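You operate a simulated robot arm through the tools that you are given. There is no shell and no other tool. Be economical: measure what you need, move in short steps, check, and stop when the job is done.

The job below is to be done with a simulated robot arm. You get a single attempt, and the scene is never put back.

Task
Take the riser block from the blue bench and put it on the green bench. Put the red hub sprocket from the shelf under the blue bench on the deck beside the belt roll and the white hub sprocket in the scrap tub. Put the belt weight on top of the flighted section. Take the yellow carton from the shelf under the orange bench and put it on the clear patch of the orange bench. Put the wood block from the green bench on the deck beside the belt roll. Pull the parts drawer open. The order is free. Set down upright: hub sprocket, belt weight, carton.

It is judged by the outcome, as a careful person would: the job done as asked, and still so three seconds after it is handed in. It fails if anything else is knocked over, pushed out of place, dropped, spilled or broken.

Robot
A 6-joint arm with a two-finger parallel gripper on a trunk, on a base that drives. Base frame: it is fixed to the floor where the robot stands at the start and does not move with it; the origin is under the middle of the robot, x ahead of it, y to its left, z up; the surface under the hand at the start is at about z = 800. Readings come in mm, degrees, newtons and seconds.
With the tool pointing down near the work surface it reaches from about 160 to 660 mm from the robot's upright axis, wherever it stands. Its first joint turns from -166.0 to 166.0 degrees. Places, roughly: belt weight (9x5x7 cm) [-3300, 3900, 400]; carton [-4750, 4000, 500]; clear patch of the orange bench (20x20 cm) [-5080, 4020, 800]; deck beside the belt roll [-3500, 2200, 800]; flighted section (12x9x5 cm) [-6700, 3900, 800]; green bench [500, 2900, 800]; hub sprocket [500, 0, 500]; parts drawer [500, 3200, 700]; riser block (4x6x13 cm) [500, 100, 900]; scrap tub (31x15 cm) [-680, -800, 700]; wood block (6x11x6 cm) [500, 2700, 800]. Payload 4.1 kg.
The tool frame sits at the grasp point between the pads (the TCP): z along the fingers, y along the line on which they close. The tips reach 23 mm beyond it. Largest opening 94 mm; finger width 38, thickness 10; the body of the gripper, 54 by 96 mm, starts 39 mm behind the TCP.
Orientation is that of the tool frame in the base frame, as a unit quaternion [x, y, z, w]. With the fingers straight down and closing along the base's y, the tool's x points along the base's -x, its y along +y and its z along -z.

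Tools
- The arm moves only by the tool nudge_tool. Its argument "targets" is one flat list of numbers, 7 for each row, row after row: the shift along the tool's x, y, z in mm, then the turn, a rotation vector about the tool's x, y, z in degrees, then the gripper command, from -1 (fully open) to 1 (shut), values between in proportion. In form: [x, y, z, rx, ry, rz, fingers, x, y, z, rx, ry, rz, fingers, ...]. A call has 1 to 12 rows; each row is the pose to reach, as a shift and turn from the pose commanded when the call began, along the tool's axes at that moment. Each row takes 0.2 s and may step no farther than 50 mm and 8.6 degrees from the row before; otherwise, or with a gripper value out of range, the whole call is refused. A pose out of reach is approached as far as the arm can. The call stops where the force on the tool passes 40 N (or 10 N more than at its start, if that is more) or the arm is blocked; 0.2 s more then pass. The fingers move at their own pace (about 45 mm/s each) and stop on an object; they squeeze with about 21 N. The grip force told is the motor's: it shows also when the fingers shut on nothing. Time passes only in rows, and 0.2 s behind the last, so rows that repeat a pose let the fingers close. The reply holds the time, the measured pose of the TCP, the force on the tool along the base axes, the opening and the grip force, in the units named above and with some noise, with the torque about the TCP (base axes, N m) and any sound that the robot's microphone picked up, and new pictures: "show" is both (left out), scene, wrist or none.
- Cameras (640 x 400 px; columns grow to the right, rows downward): "scene" is now at [21.3, 128.4, 1285.1]; the picture's right is [-0.42, -0.91, 0.00], its down [-0.48, 0.22, -0.85] and it looks along [0.77, -0.36, -0.53] (base axes); focal length 248 px, centre (320, 200). "wrist" rides on the gripper at [86, 16, -75] in the tool frame; the picture's right is [-0.18, 0.98, 0.00], its down [-0.58, -0.11, -0.81] and it looks along [-0.79, -0.15, 0.59] (tool axes); focal length 243 px, centre (320, 200). There is no depth. A picture from a camera that has moved, and an enlarged one, comes with that camera's place and axes in the base frame and with its lens.
- move_column(by): slides the trunk up (or, below 0, down) by that many mm; the arm and the scene camera ride with it, the base frame stays. It gives what a move gives, with no picture.
- steer(legs): drives the robot by 1 to 6 legs, each [ahead, turn to the left] in mm and degrees, along the robot's own axes; the way and the turn of a leg run together, so that a leg with both is an arc; at most 1500 mm and 180 degrees a leg. The arm and the cameras ride along, it lands a little off, and it stops where it bumps. It gives what a move gives, and a new picture of the scene camera.
- head_to(pan, tilt): turns the head with the scene camera to pan (to the left, within 155 degrees either way) and tilt (down, from -29 to 69), counted from straight ahead of the robot. It gives what a move gives, and a new picture of the scene camera.
- zoom(camera, box): a new picture of the part [left, top, right, bottom] of that camera's present view, enlarged. No time passes.
- sign_off(): hands the job in; it is judged then, once.

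Go step by step. Nothing tells you exact positions but the pictures and the camera data: compare them with the known pose of the tool, close in by small moves and look again before you grip or let go. The budget is 196 turns and 260 pictures, counting those below and the enlarged ones. Unless the task says otherwise, let go and move clear before handing in, and close with one line.

The tools are called after "Call:" as a command line: name --argument value ..., lists and objects as JSON in quotes. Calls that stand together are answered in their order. nudge_tool: Moves the arm, as the interface text tells. Its arguments: {"type":"object","properties":{"targets":{"type":"array","items":{"type":"number"}},"show":{"type":"string","enum":["both","scene","wrist","none"]}},"required":["targets"]} The other tools are called the same way: move_column (by) slides the trunk up or down; steer (legs) drives the base; head_to (pan, tilt) turns the head that bears the scene camera; zoom (camera, box) takes an enlarged picture of a part of a camera's view; sign_off () hands the job in.

At the start:

```text
clock: 0.0
position: [427.1, 57.6, 1090.5]
tool_rot: [0.0, 1.0, 0.0, 0.0]
ft_force: [0.1, 0.2, 0.8]
wrist_torque: [-0.02, 0.01, -0.02]
finger_gap: 94.0
finger_force: 0.0
trunk travel left (down, up): [-230.0, 360.0]
robot x, y, heading: [-1.6, 0.4, -0.0]
head pan, tilt: [-25.1, 31.8]
```

scene: 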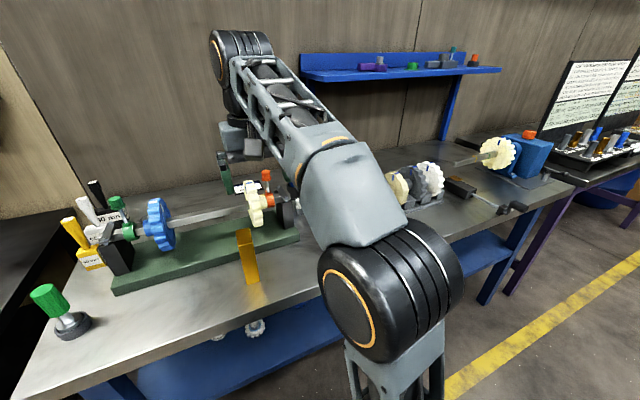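
wrist: 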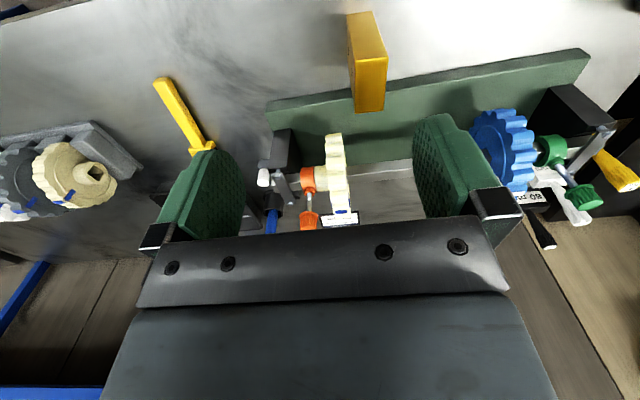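

The riser block stands upright on the blue bench near (470, 105). I'll look around first, starting with the shelf below the bench.

Call:
head_to --pan 0 --tilt 60

Call:
head_to --pan 35 --tilt 40

Call:
head_to --pan -130 --tilt 30

Call:
head_to --pan 80 --tilt 15

Call:
head_to --pan 140 --tilt 10

```text
clock: 0.9
position: [426.4, 57.1, 1090.4]
tool_rot: [-0.001, 1.0, 0.0, 0.0]
ft_force: [-0.4, -0.6, 0.6]
wrist_torque: [-0.02, -0.02, 0.0]
finger_gap: 93.8
finger_force: 0.0
trunk travel left (down, up): [-230.0, 360.0]
robot x, y, heading: [-1.8, 1.5, -0.1]
head pan, tilt: [0.0, 60.0]
camera scene: at [6.8, 166.4, 1246.0], right [0.0, -1.0, 0.0], down [-0.87, 0.0, -0.5], along [0.5, 0.0, -0.87], focal length 248 px, centre (320, 200)
```

scene: 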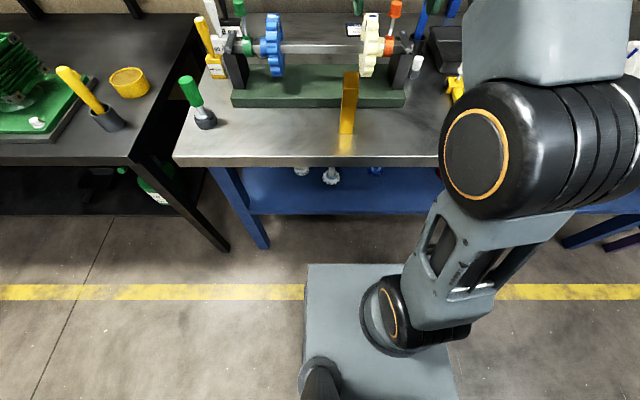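

```text
clock: 1.9
position: [426.2, 58.3, 1090.7]
tool_rot: [0.0, 1.0, 0.0, 0.0]
ft_force: [-0.1, 0.4, 1.0]
wrist_torque: [-0.02, 0.01, 0.02]
finger_gap: 93.9
finger_force: 0.1
trunk travel left (down, up): [-230.0, 360.0]
robot x, y, heading: [2.3, 2.9, -0.2]
head pan, tilt: [35.0, 40.0]
camera scene: at [9.7, 215.2, 1272.6], right [0.57, -0.82, 0.0], down [-0.53, -0.37, -0.77], along [0.63, 0.44, -0.64], focal length 248 px, centre (320, 200)
```

scene: 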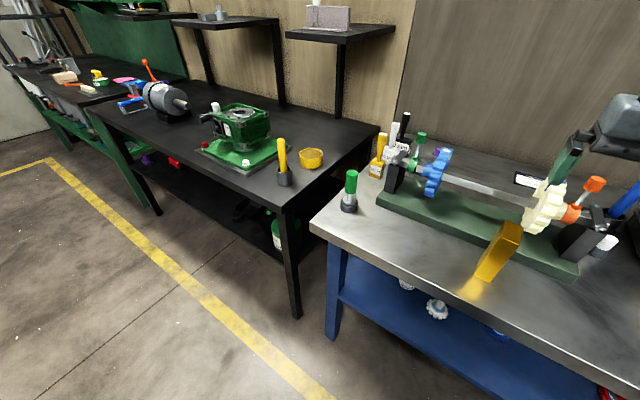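

```text
clock: 4.5
position: [426.2, 57.8, 1089.7]
tool_rot: [-0.001, 1.0, 0.0, 0.0]
ft_force: [0.2, 0.4, -0.5]
wrist_torque: [0.0, 0.0, -0.02]
finger_gap: 94.2
finger_force: 0.2
trunk travel left (down, up): [-230.0, 360.0]
robot x, y, heading: [0.6, 3.1, 0.1]
head pan, tilt: [-130.0, 30.0]
camera scene: at [-118.0, 97.2, 1288.0], right [-0.77, 0.64, 0.0], down [0.32, 0.38, -0.87], along [-0.56, -0.66, -0.5], focal length 248 px, centre (320, 200)
```

scene: 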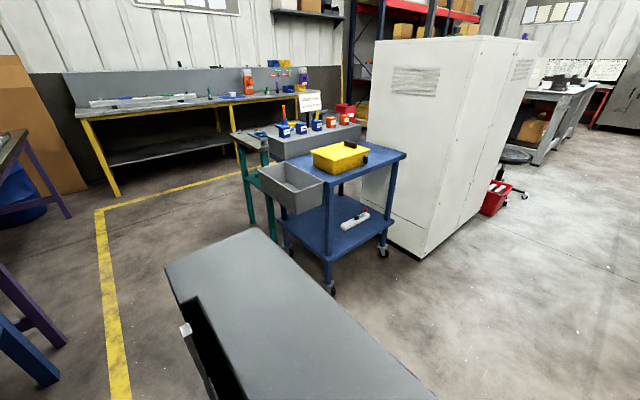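

```text
clock: 7.5
position: [425.8, 58.7, 1088.9]
tool_rot: [0.0, 1.0, -0.001, 0.0]
ft_force: [-0.5, 0.7, 1.1]
wrist_torque: [-0.01, 0.03, 0.02]
finger_gap: 93.9
finger_force: 0.1
trunk travel left (down, up): [-230.0, 360.0]
robot x, y, heading: [0.3, -0.4, 0.2]
head pan, tilt: [80.0, 15.0]
camera scene: at [-43.7, 258.5, 1312.2], right [0.98, -0.17, 0.0], down [-0.04, -0.26, -0.97], along [0.17, 0.95, -0.26], focal length 248 px, centre (320, 200)
```

scene: 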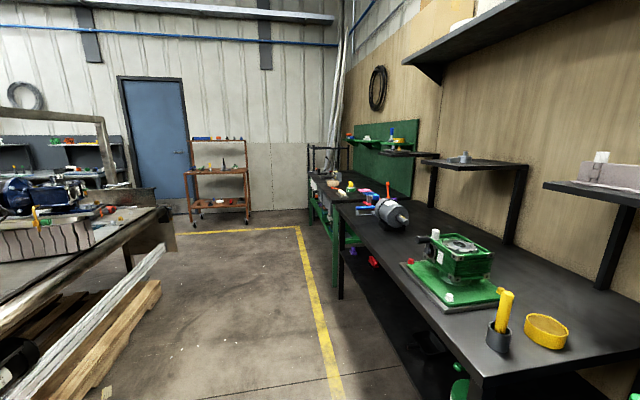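

```text
clock: 8.8
position: [426.2, 57.9, 1090.2]
tool_rot: [0.0, 1.0, 0.001, 0.0]
ft_force: [-0.6, 0.2, -0.6]
wrist_torque: [-0.04, 0.03, 0.0]
finger_gap: 93.9
finger_force: 0.1
trunk travel left (down, up): [-230.0, 360.0]
robot x, y, heading: [0.6, -0.4, -0.1]
head pan, tilt: [140.0, 10.0]
camera scene: at [-131.1, 226.3, 1320.3], right [0.64, 0.77, 0.0], down [0.13, -0.11, -0.98], along [-0.75, 0.63, -0.17], focal length 248 px, centre (320, 200)
```

scene: 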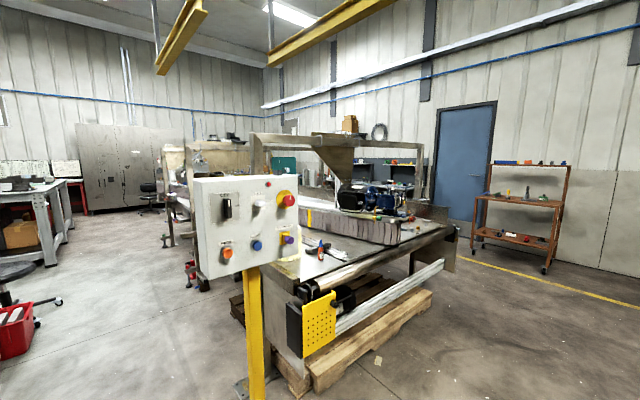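

I can see the blue bench, green bench far left, tub cart behind right, and conveyor deck behind left. I'll zoom in on the riser and the surroundings of the drop places.

Call:
zoom --camera "wrist" --box '[260, 0, 460, 125]'

Call:
zoom --camera "scene" --box '[170, 130, 490, 330]'

```text
3.20 times, centred on (360, 62) of wrist
camera zoom: at [339.2, 75.0, 1164.9], right [0.18, 0.98, 0.0], down [0.58, -0.11, 0.81], along [0.79, -0.15, -0.59], focal length 776 px, centre (192, 640)
```

zoom: 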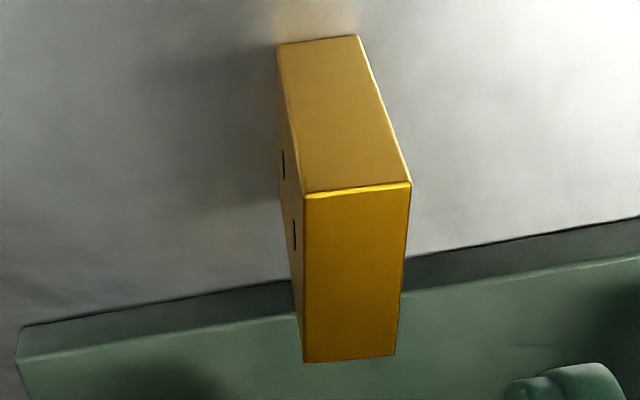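

```text
2.00 times, centred on (330, 230) of scene
camera zoom: at [-131.1, 226.3, 1320.3], right [0.64, 0.77, 0.0], down [0.13, -0.11, -0.98], along [-0.75, 0.63, -0.17], focal length 496 px, centre (300, 140)
```

zoom: 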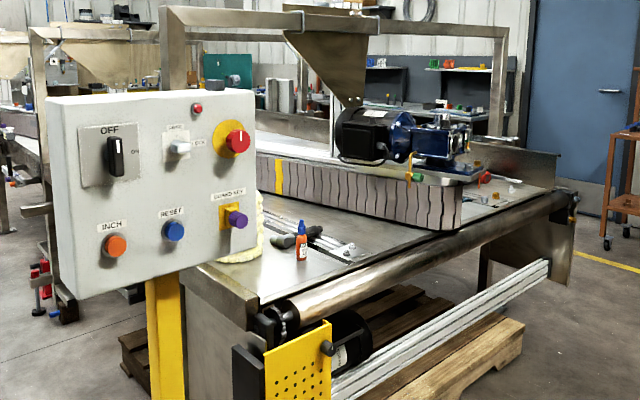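

The riser is about 35×60 mm in plan, centred near (482, 104), square to the axes. I'll move above it, tips just over the top, and check.

Call:
nudge_tool --targets '[-27, 23, 0, 0, 0, 0, -1, -54, 46, 20, 0, 0, 0, -1, -54, 46, 60, 0, 0, 0, -1, -54, 46, 100, 0, 0, 0, -1, -54, 46, 125, 0, 0, 0, -1]' --show "wrist"

Call:
head_to --pan 0 --tilt 50

```text
clock: 10.0
position: [480.6, 105.4, 965.4]
tool_rot: [0.0, 1.0, 0.0, -0.001]
ft_force: [0.6, 0.1, 0.0]
wrist_torque: [0.0, 0.0, 0.0]
finger_gap: 94.3
finger_force: 0.1
trunk travel left (down, up): [-230.0, 360.0]
robot x, y, heading: [1.2, 1.0, -0.2]
head pan, tilt: [140.0, 10.0]
camera wrist: at [393.8, 122.6, 1040.6], right [0.18, 0.98, 0.0], down [0.58, -0.11, 0.81], along [0.79, -0.15, -0.59], focal length 243 px, centre (320, 200)
```

wrist: 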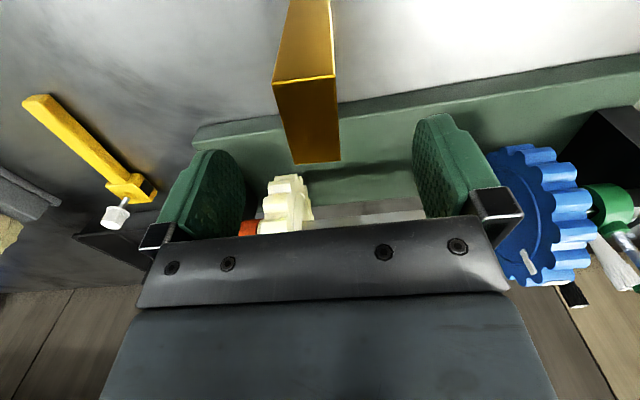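

```text
clock: 12.2
position: [479.2, 106.3, 965.9]
tool_rot: [0.0, 1.0, 0.0, 0.0]
ft_force: [0.0, -0.7, -1.0]
wrist_torque: [-0.02, -0.02, 0.0]
finger_gap: 94.3
finger_force: 0.0
trunk travel left (down, up): [-230.0, 360.0]
robot x, y, heading: [-0.4, 1.8, -0.1]
head pan, tilt: [0.0, 50.0]
camera scene: at [17.1, 166.5, 1258.5], right [0.0, -1.0, 0.0], down [-0.77, 0.0, -0.64], along [0.64, 0.0, -0.77], focal length 248 px, centre (320, 200)
```

scene: 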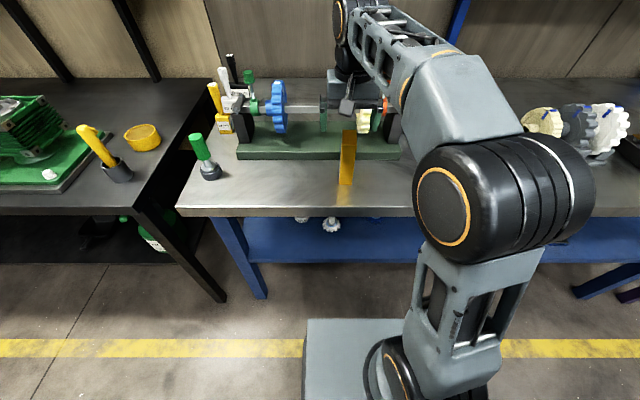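

Refined: block centre about (483, 100), yawed about −5°. Descend and grip.

Call:
nudge_tool --targets '[-3, -5, 0, 0, 0, 5, -1, -3, -5, 40, 0, 0, 5, -1, -3, -5, 85, 0, 0, 5, -1, -3, -5, 85, 0, 0, 5, 1, -3, -5, 85, 0, 0, 5, 1, -3, -5, 85, 0, 0, 5, 1, -3, -5, 85, 0, 0, 5, 1, -3, -5, 85, 0, 0, 5, 1]' --show "wrist"

```text
clock: 13.5
position: [484.5, 100.4, 886.5]
tool_rot: [0.044, 0.999, 0.002, 0.007]
ft_force: [-1.0, -0.4, 14.2]
wrist_torque: [-0.07, 0.39, -0.01]
finger_gap: 38.5
finger_force: 0.0
trunk travel left (down, up): [-230.0, 360.0]
robot x, y, heading: [0.6, -6.8, 0.1]
head pan, tilt: [0.0, 50.0]
stopped in row 6: the force on the tool passed its limit at 42 N (the readings are from after the stop); the commanded pose is now the measured one
camera wrist: at [398.3, 124.6, 959.5], right [0.27, 0.96, 0.01], down [0.56, -0.16, 0.81], along [0.78, -0.22, -0.58], focal length 243 px, centre (320, 200)
```

wrist: 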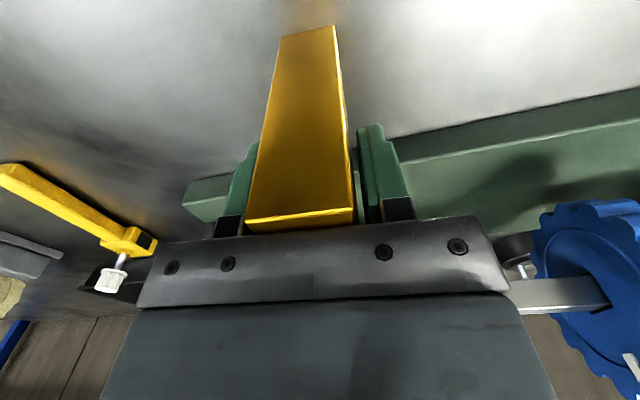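

The gripper palm touched the block top. I'll rise 10 mm and close.

Call:
nudge_tool --targets '[0, 0, -10, 0, 0, 0, 0, 0, 0, -10, 0, 0, 0, 1, 0, 0, -10, 0, 0, 0, 1, 0, 0, -10, 0, 0, 0, 1, 0, 0, -10, 0, 0, 0, 1, 0, 0, -10, 0, 0, 0, 1]' --show "wrist"

```text
clock: 14.9
position: [485.9, 101.4, 895.0]
tool_rot: [0.043, 0.999, 0.001, 0.005]
ft_force: [-0.5, -0.6, -0.1]
wrist_torque: [0.0, 0.0, -0.03]
finger_gap: 31.5
finger_force: 20.5
trunk travel left (down, up): [-230.0, 360.0]
robot x, y, heading: [-0.0, -2.1, 0.2]
head pan, tilt: [0.0, 50.0]
camera wrist: at [399.7, 124.6, 967.9], right [0.27, 0.96, 0.0], down [0.56, -0.16, 0.81], along [0.78, -0.22, -0.59], focal length 243 px, centre (320, 200)
```

wrist: 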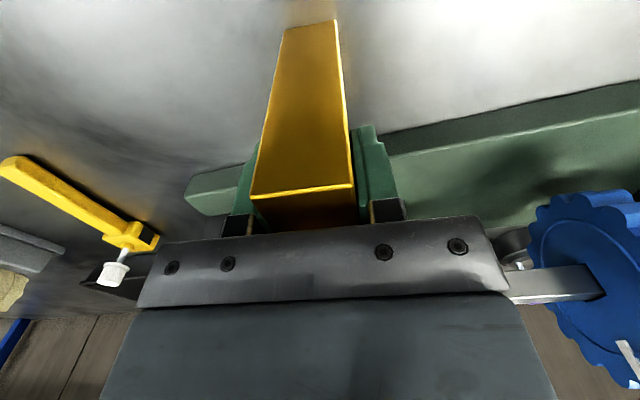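

Gripped at 31.5 mm. Lift, retract, then drive to the green bench.

Call:
nudge_tool --targets '[0, 0, -40, 0, 0, 0, 1, 0, 0, -85, 0, 0, 0, 1, 0, 0, -130, 0, 0, 0, 1, 0, 0, -170, 0, 0, 0, 1, 40, 0, -185, 0, 0, 0, 1, 80, 0, -185, 0, 0, 0, 1]' --show "none"

Call:
steer --legs '[[-250, 0], [0, 90], [1500, 0], [1150, 0], [0, -90]]'

```text
clock: 16.3
position: [405.2, 108.1, 1079.0]
tool_rot: [0.044, 0.999, 0.001, 0.004]
ft_force: [0.3, 0.1, -6.4]
wrist_torque: [-0.02, 0.03, 0.03]
finger_gap: 32.0
finger_force: 20.8
trunk travel left (down, up): [-230.0, 360.0]
robot x, y, heading: [1.2, 1.6, 0.2]
head pan, tilt: [0.0, 50.0]
```

```text
clock: 38.2
position: [87.9, 2761.6, 1079.2]
tool_rot: [0.036, 0.999, 0.002, 0.005]
ft_force: [-0.4, 0.9, -7.5]
wrist_torque: [0.02, -0.02, -0.01]
finger_gap: 31.9
finger_force: 21.2
trunk travel left (down, up): [-230.0, 360.0]
robot x, y, heading: [-317.0, 2647.2, 0.8]
head pan, tilt: [0.0, 50.0]
camera scene: at [-300.3, 2814.6, 1258.4], right [0.01, -1.0, 0.0], down [-0.77, -0.01, -0.64], along [0.64, 0.01, -0.77], focal length 248 px, centre (320, 200)
```

scene: 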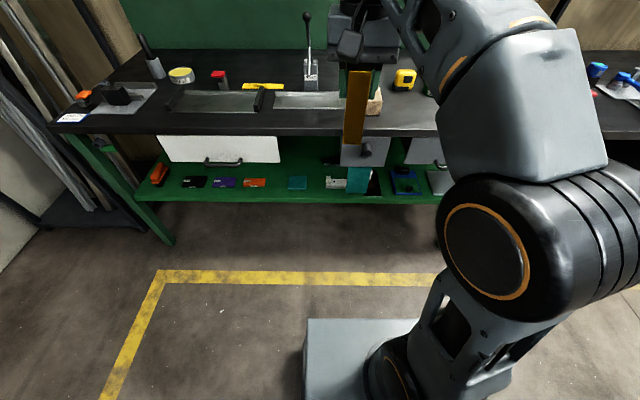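

At the green bench. The drawer with the handle is at left; let me look at details and from the head panned so that the arm hides less.

Call:
zoom --camera "scene" --box '[40, 30, 480, 220]'

Call:
nudge_tool --targets '[0, 0, 0, 0, 0, 0, 1]' --show "wrist"

Call:
head_to --pan -40 --tilt 45

```text
1.45 times, centred on (260, 125) of scene
camera zoom: at [-300.3, 2814.6, 1258.4], right [0.01, -1.0, 0.0], down [-0.77, -0.01, -0.64], along [0.64, 0.01, -0.77], focal length 361 px, centre (407, 309)
```

zoom: 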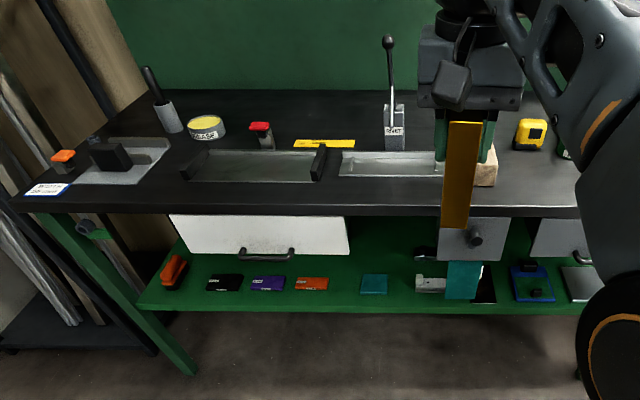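

```text
clock: 38.6
position: [87.3, 2761.7, 1078.2]
tool_rot: [0.037, 0.999, 0.001, 0.003]
ft_force: [0.3, -0.2, -6.1]
wrist_torque: [-0.02, -0.04, 0.01]
finger_gap: 32.2
finger_force: 21.4
trunk travel left (down, up): [-230.0, 360.0]
robot x, y, heading: [-314.8, 2647.1, 1.0]
head pan, tilt: [0.0, 50.0]
camera wrist: at [2.0, 2784.6, 1152.9], right [0.26, 0.97, 0.0], down [0.57, -0.15, 0.81], along [0.78, -0.2, -0.59], focal length 243 px, centre (320, 200)
```

wrist: 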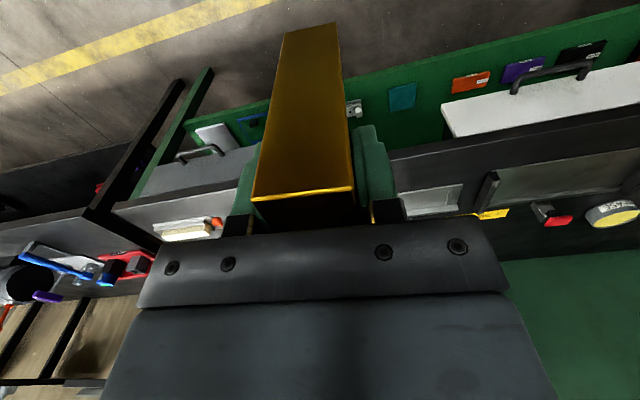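

```text
clock: 39.7
position: [87.7, 2760.6, 1079.8]
tool_rot: [0.036, 0.999, 0.001, 0.004]
ft_force: [-0.1, 0.1, -5.8]
wrist_torque: [0.01, -0.04, 0.01]
finger_gap: 31.8
finger_force: 21.6
trunk travel left (down, up): [-230.0, 360.0]
robot x, y, heading: [-316.4, 2646.0, 0.8]
head pan, tilt: [-40.0, 45.0]
camera scene: at [-314.2, 2762.2, 1265.3], right [-0.63, -0.78, 0.0], down [-0.55, 0.45, -0.71], along [0.55, -0.45, -0.71], focal length 248 px, centre (320, 200)
```

scene: 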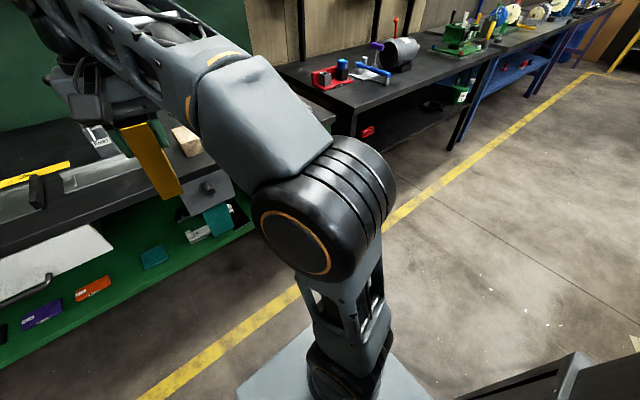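

Wood block is near (430, 2690). I'll set the riser on the bare front strip of the bench (x≈425, y≈2860). Drive closer first.

Call:
steer --legs '[[250, 0]]'

Call:
head_to --pan 25 --tilt 50

```text
clock: 41.5
position: [341.7, 2766.7, 1080.4]
tool_rot: [0.036, 0.999, 0.001, 0.005]
ft_force: [0.0, -0.8, -6.3]
wrist_torque: [-0.01, -0.04, 0.01]
finger_gap: 32.1
finger_force: 20.8
trunk travel left (down, up): [-230.0, 360.0]
robot x, y, heading: [-62.6, 2651.4, 1.2]
head pan, tilt: [-40.0, 45.0]
camera scene: at [-61.4, 2766.1, 1265.4], right [-0.63, -0.78, 0.0], down [-0.55, 0.45, -0.71], along [0.55, -0.45, -0.71], focal length 248 px, centre (320, 200)
```

scene: 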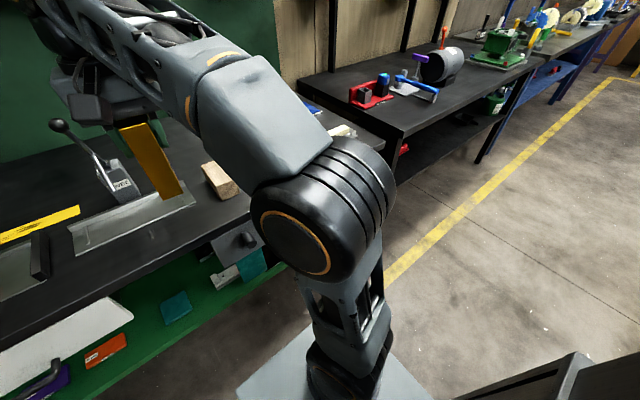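

```text
clock: 42.9
position: [341.0, 2766.8, 1079.3]
tool_rot: [0.036, 0.999, 0.002, 0.005]
ft_force: [-0.1, -0.2, -6.0]
wrist_torque: [-0.03, 0.0, 0.01]
finger_gap: 31.9
finger_force: 21.2
trunk travel left (down, up): [-230.0, 360.0]
robot x, y, heading: [-57.5, 2653.3, 1.0]
head pan, tilt: [25.0, 50.0]
camera scene: at [-55.2, 2851.0, 1258.4], right [0.44, -0.9, 0.0], down [-0.69, -0.34, -0.64], along [0.58, 0.28, -0.77], focal length 248 px, centre (320, 200)
```

scene: 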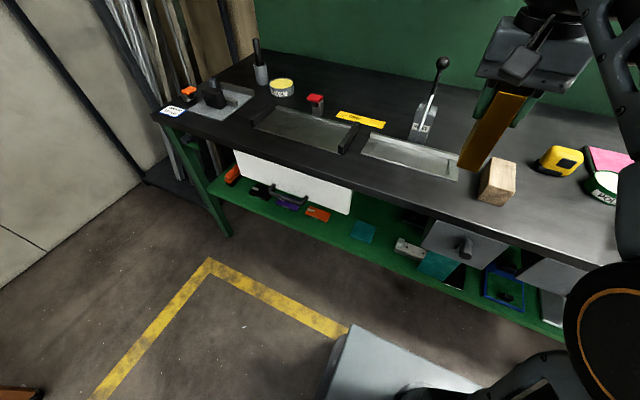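

Clear view. I'll swing over to (435, 2870), lower, and touch down gently.

Call:
nudge_tool --targets '[-30, 36, 0, 0, 0, -4, 1, -60, 75, 0, 0, 0, -4, 1, -86, 110, 0, 0, 0, -4, 1, -86, 110, 45, 0, 0, -4, 1, -86, 110, 90, 0, 0, -4, 1, -86, 110, 130, 0, 0, -4, 1, -86, 110, 160, 0, 0, -4, 1]' --show "both"

```text
clock: 44.1
position: [422.9, 2871.9, 1019.9]
tool_rot: [-0.003, 1.0, 0.007, 0.018]
ft_force: [-25.6, -5.3, 19.8]
wrist_torque: [-0.09, -2.41, -0.53]
finger_gap: 32.0
finger_force: 21.2
out of reach, approached as far as the arm can: row 2, 3
trunk travel left (down, up): [-230.0, 360.0]
robot x, y, heading: [-61.6, 2653.8, 1.1]
head pan, tilt: [25.0, 50.0]
stopped in row 5: the force on the tool passed its limit at 63 N (the readings are from after the stop); the commanded pose is now the measured one
camera scene: at [-61.8, 2849.8, 1259.1], right [0.44, -0.9, 0.0], down [-0.68, -0.34, -0.65], along [0.58, 0.28, -0.76], focal length 248 px, centre (320, 200)
camera wrist: at [333.9, 2887.3, 1091.6], right [0.18, 0.98, 0.02], down [0.55, -0.12, 0.82], along [0.81, -0.13, -0.57], focal length 243 px, centre (320, 200)
```

scene: 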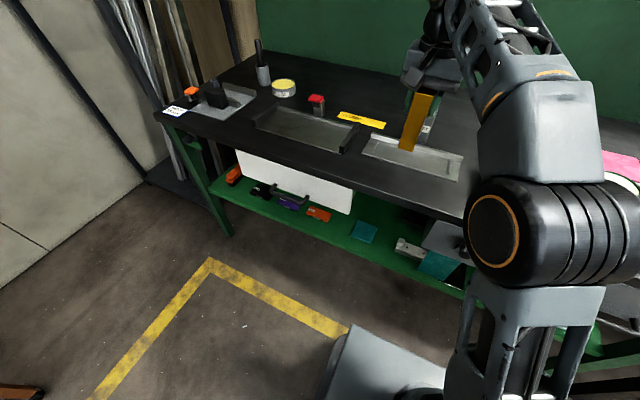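
wrist: 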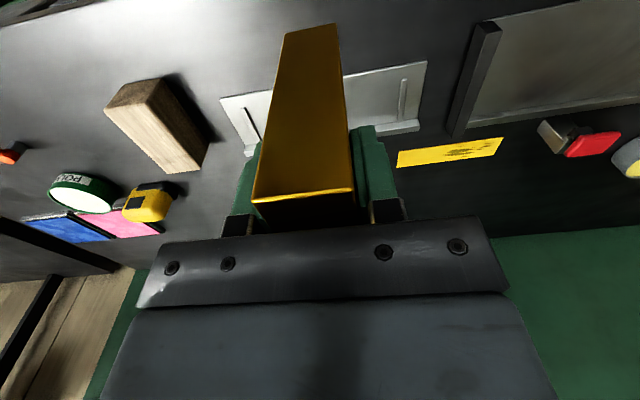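

The tool hit something — possibly the lever knob behind it. Let me look closely before moving.

Call:
zoom --camera "scene" --box '[340, 0, 580, 200]'

```text
2.00 times, centred on (460, 100) of scene
camera zoom: at [-61.8, 2849.8, 1259.1], right [0.44, -0.9, 0.0], down [-0.68, -0.34, -0.65], along [0.58, 0.28, -0.76], focal length 496 px, centre (40, 400)
```

zoom: 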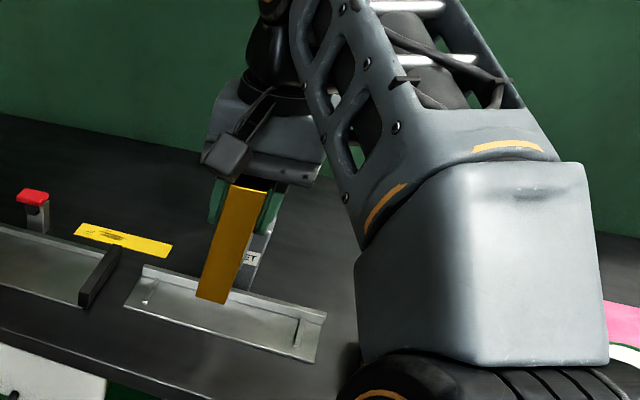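

The lever's knob is at about (494, 2862, 1067), which the wrist met. I'll retrace: up, then back, and look at the lever.

Call:
nudge_tool --targets '[0, 0, -30, 0, 0, 0, 1, 0, 0, -60, 0, 0, 0, 1, 40, 0, -60, 0, 0, 0, 1, 85, 0, -60, 0, 0, 0, 1, 120, 0, -60, 0, 0, 0, 1]' --show "both"

```text
clock: 45.3
position: [307.6, 2871.8, 1070.5]
tool_rot: [-0.002, 1.0, 0.005, 0.012]
ft_force: [-0.1, -0.4, -6.0]
wrist_torque: [0.01, 0.0, 0.01]
finger_gap: 31.6
finger_force: 20.9
out of reach, approached as far as the arm can: row 2
trunk travel left (down, up): [-230.0, 360.0]
robot x, y, heading: [-60.0, 2652.4, 0.7]
head pan, tilt: [25.0, 50.0]
camera scene: at [-56.1, 2851.1, 1258.4], right [0.44, -0.9, 0.0], down [-0.69, -0.34, -0.64], along [0.58, 0.28, -0.77], focal length 248 px, centre (320, 200)
camera wrist: at [220.2, 2887.2, 1142.9], right [0.18, 0.98, 0.02], down [0.56, -0.12, 0.82], along [0.81, -0.14, -0.57], focal length 243 px, centre (320, 200)
```

scene: 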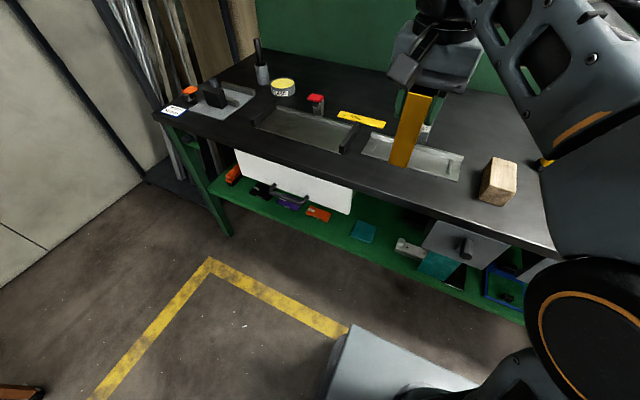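
wrist: 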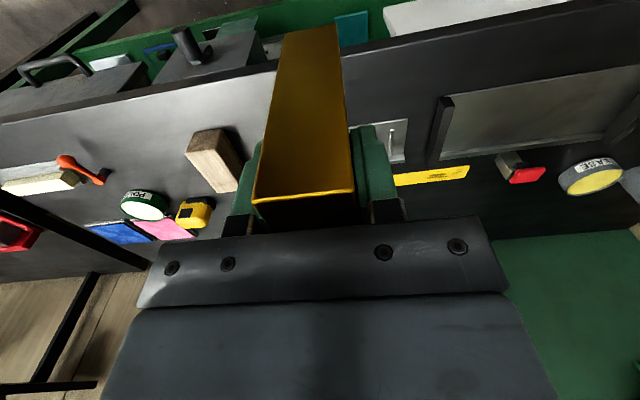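

I'll shift aside to see the lever.

Call:
nudge_tool --targets '[0, -50, 0, 0, 0, 0, 1, 0, -100, 0, 0, 0, 0, 1, 0, -145, 0, 0, 0, 0, 1]' --show "scene"

Call:
zoom --camera "scene" --box '[330, 40, 570, 190]'

```text
clock: 46.1
position: [308.3, 2727.4, 1068.4]
tool_rot: [-0.003, 1.0, 0.006, 0.012]
ft_force: [-0.6, -0.6, -6.3]
wrist_torque: [0.0, 0.0, 0.01]
finger_gap: 31.9
finger_force: 21.0
trunk travel left (down, up): [-230.0, 360.0]
robot x, y, heading: [-62.4, 2650.6, 1.2]
head pan, tilt: [25.0, 50.0]
camera scene: at [-56.1, 2851.1, 1258.4], right [0.44, -0.9, 0.0], down [-0.69, -0.34, -0.64], along [0.58, 0.28, -0.77], focal length 248 px, centre (320, 200)
```

scene: 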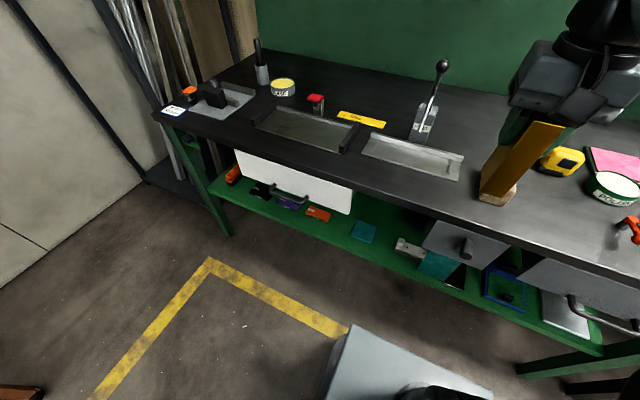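

```text
2.67 times, centred on (450, 115) of scene
camera zoom: at [-56.1, 2851.1, 1258.4], right [0.44, -0.9, 0.0], down [-0.69, -0.34, -0.64], along [0.58, 0.28, -0.77], focal length 662 px, centre (-27, 427)
```

zoom: 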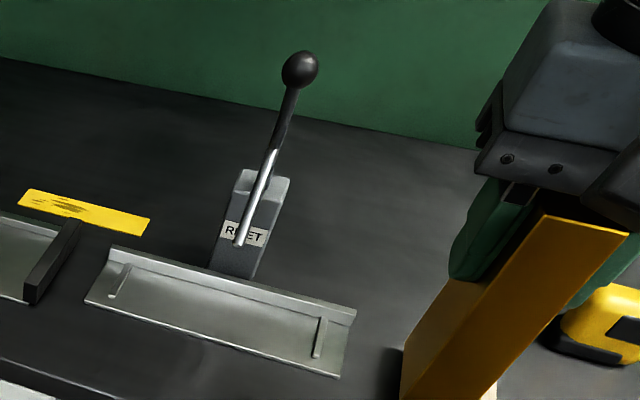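

The lever is unchanged (knob at the same pixel). I'll use a different spot clear of it: (432, 2750), going low before going forward.

Call:
nudge_tool --targets '[0, 10, 45, 0.7, 1.4, 0, 1, 0, 23, 90, 0.7, 1.4, 0, 1, -45, 23, 105, 0.7, 1.4, 0, 1, -85, 23, 110, 0.7, 1.4, 0, 1, -122, 23, 110, 0.7, 1.4, 0, 1, -122, 23, 135, 0.7, 1.4, 0, 1]' --show "both"

```text
clock: 47.5
position: [434.3, 2750.1, 935.2]
tool_rot: [-0.002, 1.0, 0.0, -0.001]
ft_force: [-0.1, 0.3, -6.0]
wrist_torque: [0.03, -0.03, 0.0]
finger_gap: 32.0
finger_force: 20.7
trunk travel left (down, up): [-230.0, 360.0]
robot x, y, heading: [-61.3, 2651.2, 1.3]
head pan, tilt: [25.0, 50.0]
camera scene: at [-55.9, 2851.0, 1258.4], right [0.44, -0.9, 0.0], down [-0.69, -0.34, -0.64], along [0.58, 0.28, -0.77], focal length 248 px, centre (320, 200)
camera wrist: at [348.1, 2767.7, 1009.6], right [0.18, 0.98, 0.0], down [0.58, -0.11, 0.81], along [0.79, -0.14, -0.59], focal length 243 px, centre (320, 200)
```

scene: 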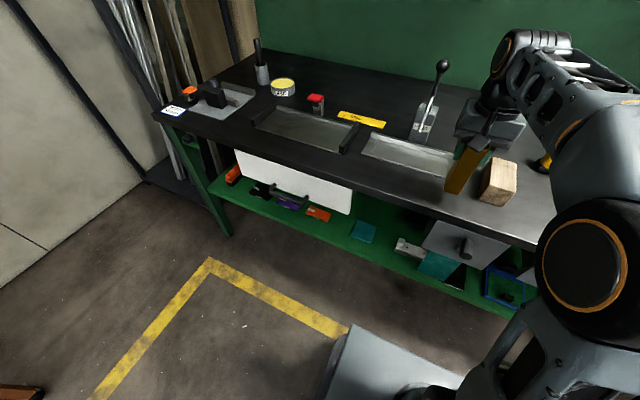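
wrist: 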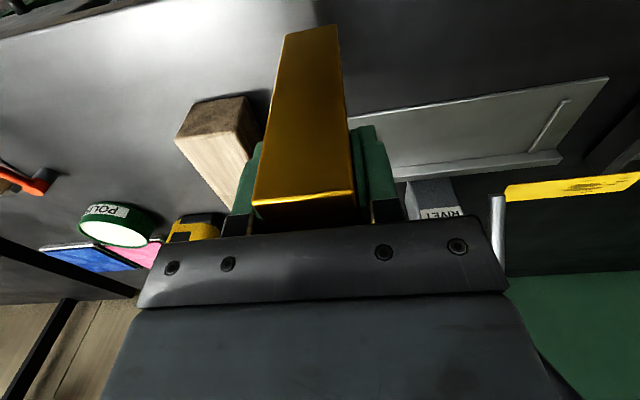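

Over bare surface, clear of plate and wood. Lower.

Call:
nudge_tool --targets '[0, 0, 20, 0, 0, 0, 1, 0, 0, 34, 0, 0, 0, 1, 0, 0, 39, 0, 0, 0, 1, 0, 0, 41, 0, 0, 0, 1]' --show "wrist"

```text
clock: 48.5
position: [433.8, 2752.5, 896.2]
tool_rot: [-0.003, 1.0, 0.0, -0.001]
ft_force: [-0.2, -0.3, -6.8]
wrist_torque: [-0.02, 0.01, -0.01]
finger_gap: 32.0
finger_force: 20.8
trunk travel left (down, up): [-230.0, 360.0]
robot x, y, heading: [-60.5, 2652.0, 1.2]
head pan, tilt: [25.0, 50.0]
camera wrist: at [347.5, 2768.0, 970.6], right [0.18, 0.98, 0.0], down [0.58, -0.11, 0.81], along [0.79, -0.14, -0.59], focal length 243 px, centre (320, 200)
```

wrist: 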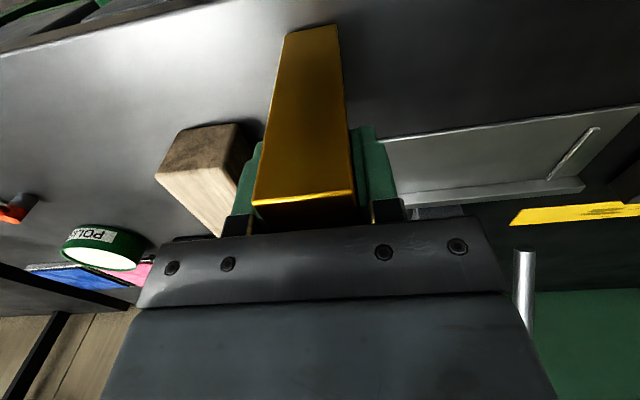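

Not yet in contact; continue in 1–2 mm steps.

Call:
nudge_tool --targets '[0, 0, 2, 0, 0, 0, 1, 0, 0, 4, 0, 0, 0, 1]' --show "none"

```text
clock: 49.1
position: [434.7, 2750.4, 893.3]
tool_rot: [-0.003, 1.0, 0.0, 0.001]
ft_force: [-0.1, -1.1, 0.7]
wrist_torque: [0.01, -0.27, 0.0]
finger_gap: 31.8
finger_force: 20.9
trunk travel left (down, up): [-230.0, 360.0]
robot x, y, heading: [-66.1, 2651.3, 0.9]
head pan, tilt: [25.0, 50.0]
```

Contact. Open partway and rise.

Call:
nudge_tool --targets '[0, 0, 4, 0, 0, 0, -0.28, 0, 0, 4, 0, 0, 0, -0.28, 0, 0, 4, 0, 0, 0, -0.28, 0, 0, -40, 0, 0, 0, -0.28, 0, 0, -85, 0, 0, 0, -0.28, 40, 0, -110, 0, 0, 0, -0.28, 85, 0, -130, 0, 0, 0, -0.28]' --show "both"

```text
clock: 50.7
position: [349.6, 2752.6, 1021.0]
tool_rot: [-0.002, 1.0, 0.0, 0.0]
ft_force: [1.0, 0.2, -0.3]
wrist_torque: [-0.03, 0.05, 0.0]
finger_gap: 60.4
finger_force: 0.1
trunk travel left (down, up): [-230.0, 360.0]
robot x, y, heading: [-62.9, 2653.4, 1.1]
head pan, tilt: [25.0, 50.0]
camera scene: at [-56.0, 2851.0, 1258.4], right [0.44, -0.9, 0.0], down [-0.69, -0.34, -0.64], along [0.58, 0.28, -0.77], focal length 248 px, centre (320, 200)
camera wrist: at [262.7, 2767.7, 1095.0], right [0.18, 0.98, 0.0], down [0.58, -0.11, 0.81], along [0.79, -0.14, -0.59], focal length 243 px, centre (320, 200)
```

scene: 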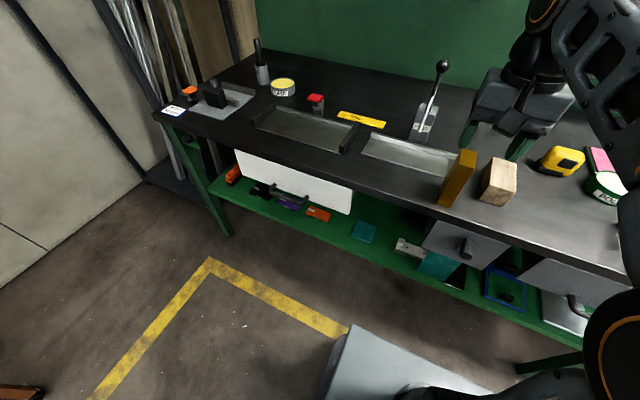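
wrist: 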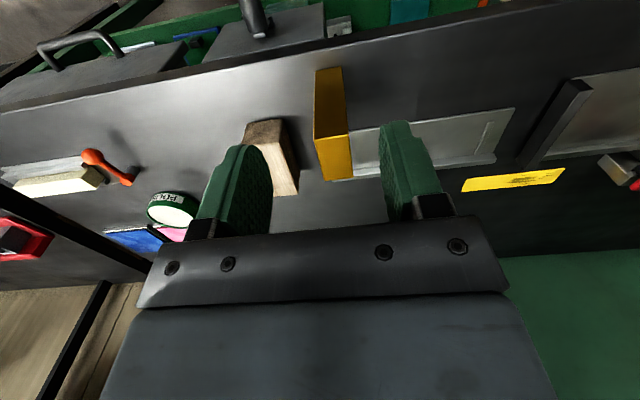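

Riser stands well. Next the drawer — look at it closely.

Call:
zoom --camera "scene" --box '[210, 130, 370, 230]'

Call:
zoom --camera "wrist" --box '[220, 50, 380, 210]'

```text
4.00 times, centred on (290, 180) of scene
camera zoom: at [-56.0, 2851.0, 1258.4], right [0.44, -0.9, 0.0], down [-0.69, -0.34, -0.64], along [0.58, 0.28, -0.77], focal length 992 px, centre (440, 280)
```

zoom: 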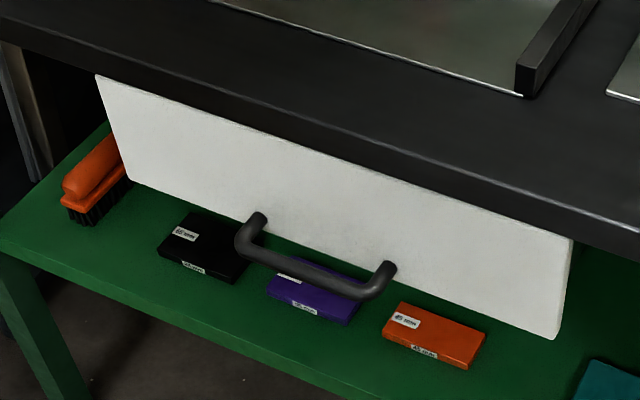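

```text
2.50 times, centred on (300, 130) of wrist
camera zoom: at [262.7, 2767.7, 1095.0], right [0.18, 0.98, 0.0], down [0.58, -0.11, 0.81], along [0.79, -0.14, -0.59], focal length 606 px, centre (370, 375)
```

zoom: 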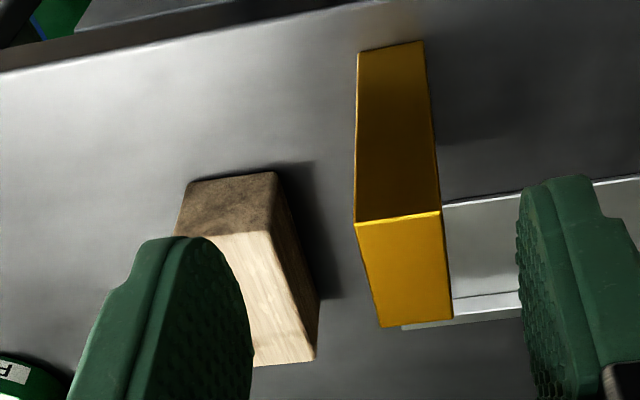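

Drawer handle bar is near (347, 3158, 675), lying along y. I'll go opposite it and use a horizontal tool with fingers closing vertically, and pull by driving back.

Call:
steer --legs '[[-250, 0], [0, 90], [500, 0], [0, -90]]'

Call:
nudge_tool --targets '[0, 0, 0, 0, -8.3, 0, -1, 0, 0, 0, 0, -16.6, 0, -1, 0, 0, 0, 0, -24.9, 0, -1, 0, 0, 0, 0, -33, 0, -1, 0, 0, 0, 0, -41, 0, -1, 0, 0, 0, 0, -49, 0, -1, 0, 0, 0, 0, -57, 0, -1, 0, 0, 0, 0, -65.5, 0, -1, 0, 0, 0, 0, -74, 0, -1, 0, 0, 0, 0, -82, 0, -1, 0, 0, 0, 0, -90, 0, -1]' --show "scene"

```text
clock: 62.7
position: [78.1, 3245.3, 1020.5]
tool_rot: [-0.014, 1.0, -0.001, 0.0]
ft_force: [0.2, -0.4, -1.0]
wrist_torque: [0.0, -0.02, -0.03]
finger_gap: 60.2
finger_force: 0.1
trunk travel left (down, up): [-230.0, 360.0]
robot x, y, heading: [-332.2, 3134.7, 2.6]
head pan, tilt: [25.0, 50.0]
camera scene: at [-328.9, 3335.3, 1258.5], right [0.46, -0.89, 0.0], down [-0.68, -0.35, -0.64], along [0.57, 0.3, -0.77], focal length 248 px, centre (320, 200)
```

scene: 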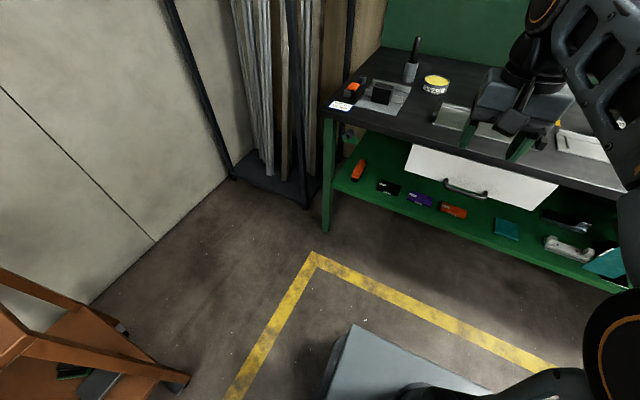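

```text
clock: 65.1
position: [81.8, 3249.4, 1013.5]
tool_rot: [-0.014, 0.712, 0.009, 0.702]
ft_force: [0.3, 0.6, 0.5]
wrist_torque: [0.02, 0.0, 0.06]
finger_gap: 93.9
finger_force: 0.0
trunk travel left (down, up): [-230.0, 360.0]
robot x, y, heading: [-332.5, 3135.5, 2.6]
head pan, tilt: [25.0, 50.0]
camera scene: at [-329.0, 3335.3, 1257.9], right [0.46, -0.89, 0.0], down [-0.68, -0.35, -0.64], along [0.57, 0.3, -0.77], focal length 248 px, centre (320, 200)
```

scene: 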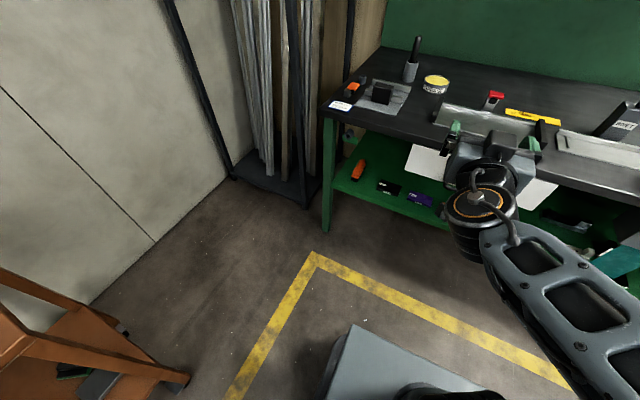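

Horizontal works. Roll 90° while lowering.

Call:
nudge_tool --targets '[27, -7, 0, 0, 0, 8.2, -1, 54, -14, 0, 0, 0, 16.4, -1, 81, -21, 0, 0, 0, 24.6, -1, 108, -28, 0, 0, 0, 32.8, -1, 135, -35, 0, 0, 0, 41, -1, 162, -42, 0, 0, 0, 49.2, -1, 189, -49, 0, 0, 0, 57.4, -1, 216, -56, 0, 0, 0, 65.6, -1, 243, -63, 0, 0, 0, 73.8, -1, 270, -68, 0, 0, 0, 82, -1, 297, -70, 0, 0, 0, 90, -1, 335, -70, 0, 0, 0, 90, -1]' --show "none"

Call:
steer --legs '[[0, -2.6]]'

```text
clock: 66.9
position: [51.5, 3258.5, 942.8]
tool_rot: [0.338, 0.69, 0.302, 0.565]
ft_force: [1.2, 0.1, 0.4]
wrist_torque: [0.01, -0.02, 0.01]
finger_gap: 94.0
finger_force: 0.0
out of reach, approached as far as the arm can: row 3, 4, 5, 6, 7, 8, 9
trunk travel left (down, up): [-230.0, 360.0]
robot x, y, heading: [-329.2, 3133.7, 2.7]
head pan, tilt: [25.0, 50.0]
stopped in row 9: the arm was blocked; the commanded pose is now the measured one
```

```text
clock: 67.7
position: [56.0, 3241.1, 943.7]
tool_rot: [0.354, 0.682, 0.29, 0.571]
ft_force: [-0.7, 0.0, -0.7]
wrist_torque: [0.01, -0.04, -0.03]
finger_gap: 94.1
finger_force: 0.1
trunk travel left (down, up): [-230.0, 360.0]
robot x, y, heading: [-332.7, 3133.7, 0.0]
head pan, tilt: [25.0, 50.0]
camera scene: at [-320.0, 3335.0, 1258.2], right [0.42, -0.91, 0.0], down [-0.69, -0.32, -0.64], along [0.58, 0.27, -0.77], focal length 248 px, centre (320, 200)
```

scene: 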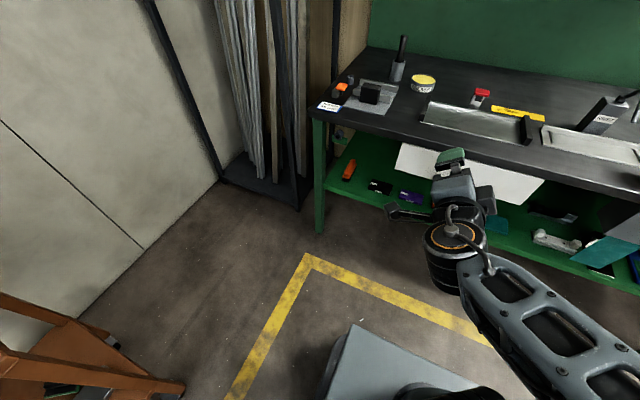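

The arm can't get low with the tool near the column; I'll drop the trunk, finish the roll and extend forward.

Call:
move_column --by -228

Call:
nudge_tool --targets '[-3, 5, 30, -2, -0.5, 7.1, -1, -6, 9, 59, -4.1, -1.1, 14.2, -1, -9, 14, 89, -6.1, -1.6, 21.3, -1, -12, 18, 118, -8.2, -2.2, 28.4, -1, -15, 23, 148, -10.2, -2.7, 35.5, -1]' --show "both"

```text
clock: 70.1
position: [61.1, 3242.3, 711.3]
tool_rot: [0.354, 0.685, 0.287, 0.569]
ft_force: [0.1, 0.5, -0.1]
wrist_torque: [0.01, -0.01, -0.03]
finger_gap: 93.7
finger_force: 0.1
trunk travel left (down, up): [-2.0, 588.0]
robot x, y, heading: [-328.3, 3136.7, -0.1]
head pan, tilt: [25.0, 50.0]
```

```text
clock: 71.3
position: [169.4, 3220.3, 875.3]
tool_rot: [0.501, 0.543, 0.462, 0.491]
ft_force: [-0.8, -0.6, -0.5]
wrist_torque: [-0.01, 0.04, -0.02]
finger_gap: 93.9
finger_force: 0.0
out of reach, approached as far as the arm can: row 1, 2, 3, 4, 5
trunk travel left (down, up): [-2.0, 588.0]
robot x, y, heading: [-330.4, 3135.4, -0.3]
head pan, tilt: [25.0, 50.0]
camera scene: at [-320.0, 3335.0, 1030.4], right [0.42, -0.91, 0.0], down [-0.69, -0.32, -0.64], along [0.58, 0.27, -0.77], focal length 248 px, centre (320, 200)
camera wrist: at [95.2, 3306.7, 892.6], right [0.09, -0.11, 0.99], down [-0.8, -0.6, 0.01], along [0.59, -0.79, -0.15], focal length 243 px, centre (320, 200)
```

scene: 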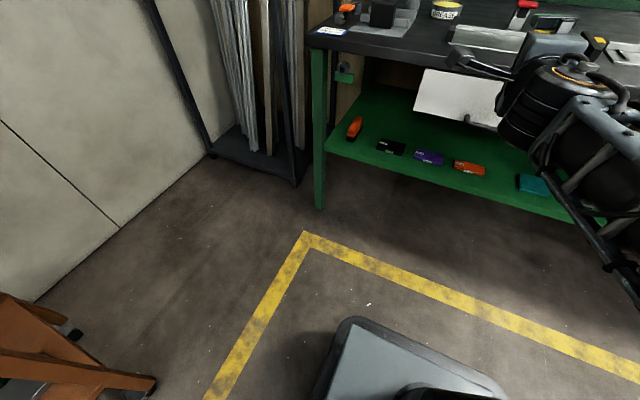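
wrist: 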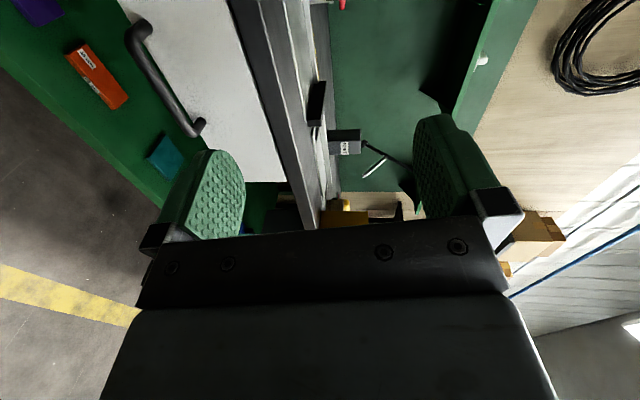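

Probably the wrist is too near the shoulder. Back the robot up and extend the tool further outward.

Call:
steer --legs '[[-120, 0]]'

Call:
nudge_tool --targets '[0, 0, 40, 0, 0, 0, -1, 0, 0, 80, 0, 0, 0, -1, 0, 0, 110, 0, 0, 0, -1]' --show "scene"

```text
clock: 72.6
position: [48.2, 3219.3, 873.5]
tool_rot: [0.501, 0.544, 0.46, 0.491]
ft_force: [0.1, 0.4, 0.1]
wrist_torque: [-0.02, 0.01, 0.0]
finger_gap: 94.2
finger_force: 0.0
trunk travel left (down, up): [-2.0, 588.0]
robot x, y, heading: [-450.7, 3134.7, -0.1]
head pan, tilt: [25.0, 50.0]
camera scene: at [-440.6, 3335.3, 1030.5], right [0.42, -0.91, 0.0], down [-0.7, -0.32, -0.64], along [0.58, 0.27, -0.77], focal length 248 px, centre (320, 200)
```

scene: 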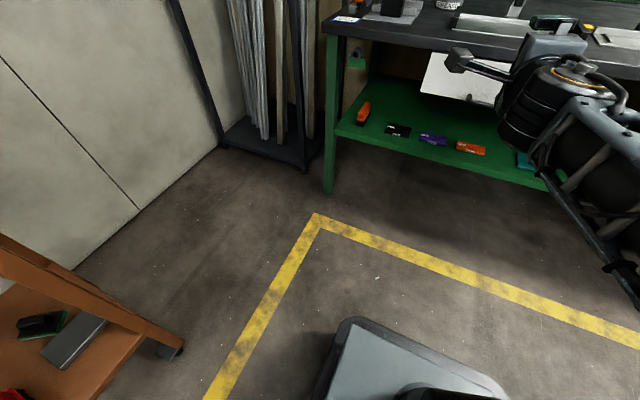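

```text
clock: 73.4
position: [158.9, 3218.7, 871.8]
tool_rot: [0.502, 0.545, 0.459, 0.49]
ft_force: [-0.4, -0.3, -0.1]
wrist_torque: [-0.01, 0.03, 0.0]
finger_gap: 94.0
finger_force: 0.1
out of reach, approached as far as the arm can: row 1, 2, 3
trunk travel left (down, up): [-2.0, 588.0]
robot x, y, heading: [-450.6, 3133.8, -0.3]
head pan, tilt: [25.0, 50.0]
camera scene: at [-440.8, 3335.3, 1030.5], right [0.42, -0.91, 0.0], down [-0.7, -0.32, -0.64], along [0.58, 0.27, -0.77], focal length 248 px, centre (320, 200)
```

scene: 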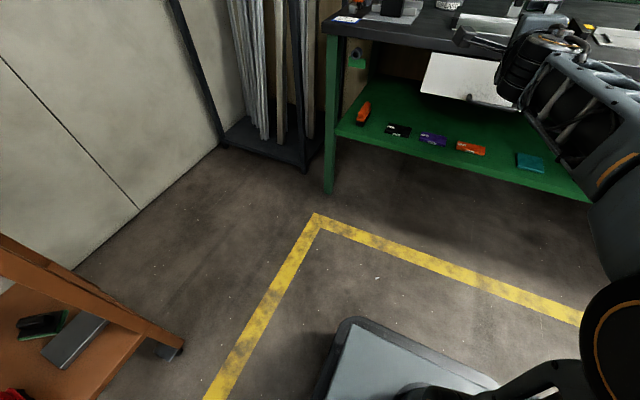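

Height is limited in this orientation. Try pitching the tool 45° downward, which suits gripping the bar from front-above.

Call:
nudge_tool --targets '[0, 0, 0, 7.5, 0, 0, -1, 0, 0, 0, 15, 0, 0, -1, 0, 0, 0, 22.5, 0, 0, -1, 0, 0, 0, 30, 0, 0, -1, 0, 0, 0, 37.5, 0, 0, -1, 0, 0, 0, 45, 0, 0, -1]' --show "scene"

```text
clock: 74.8
position: [158.6, 3220.5, 871.2]
tool_rot: [0.651, 0.678, 0.218, 0.262]
ft_force: [-0.2, 0.1, -0.6]
wrist_torque: [-0.01, 0.0, -0.01]
finger_gap: 94.2
finger_force: 0.0
trunk travel left (down, up): [-2.0, 588.0]
robot x, y, heading: [-451.5, 3137.1, -0.0]
head pan, tilt: [25.0, 50.0]
camera scene: at [-440.7, 3335.3, 1030.5], right [0.42, -0.91, 0.0], down [-0.7, -0.32, -0.64], along [0.58, 0.27, -0.77], focal length 248 px, centre (320, 200)
```

scene: 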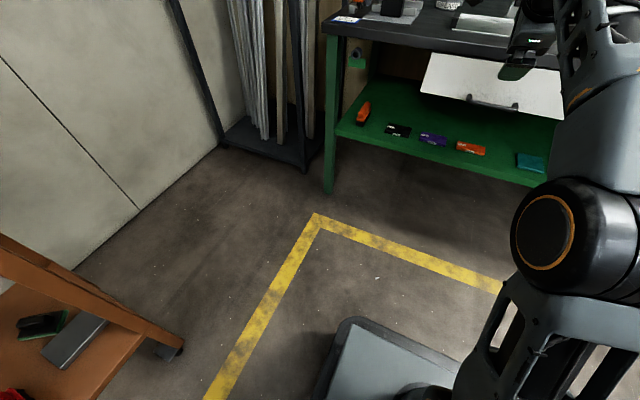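

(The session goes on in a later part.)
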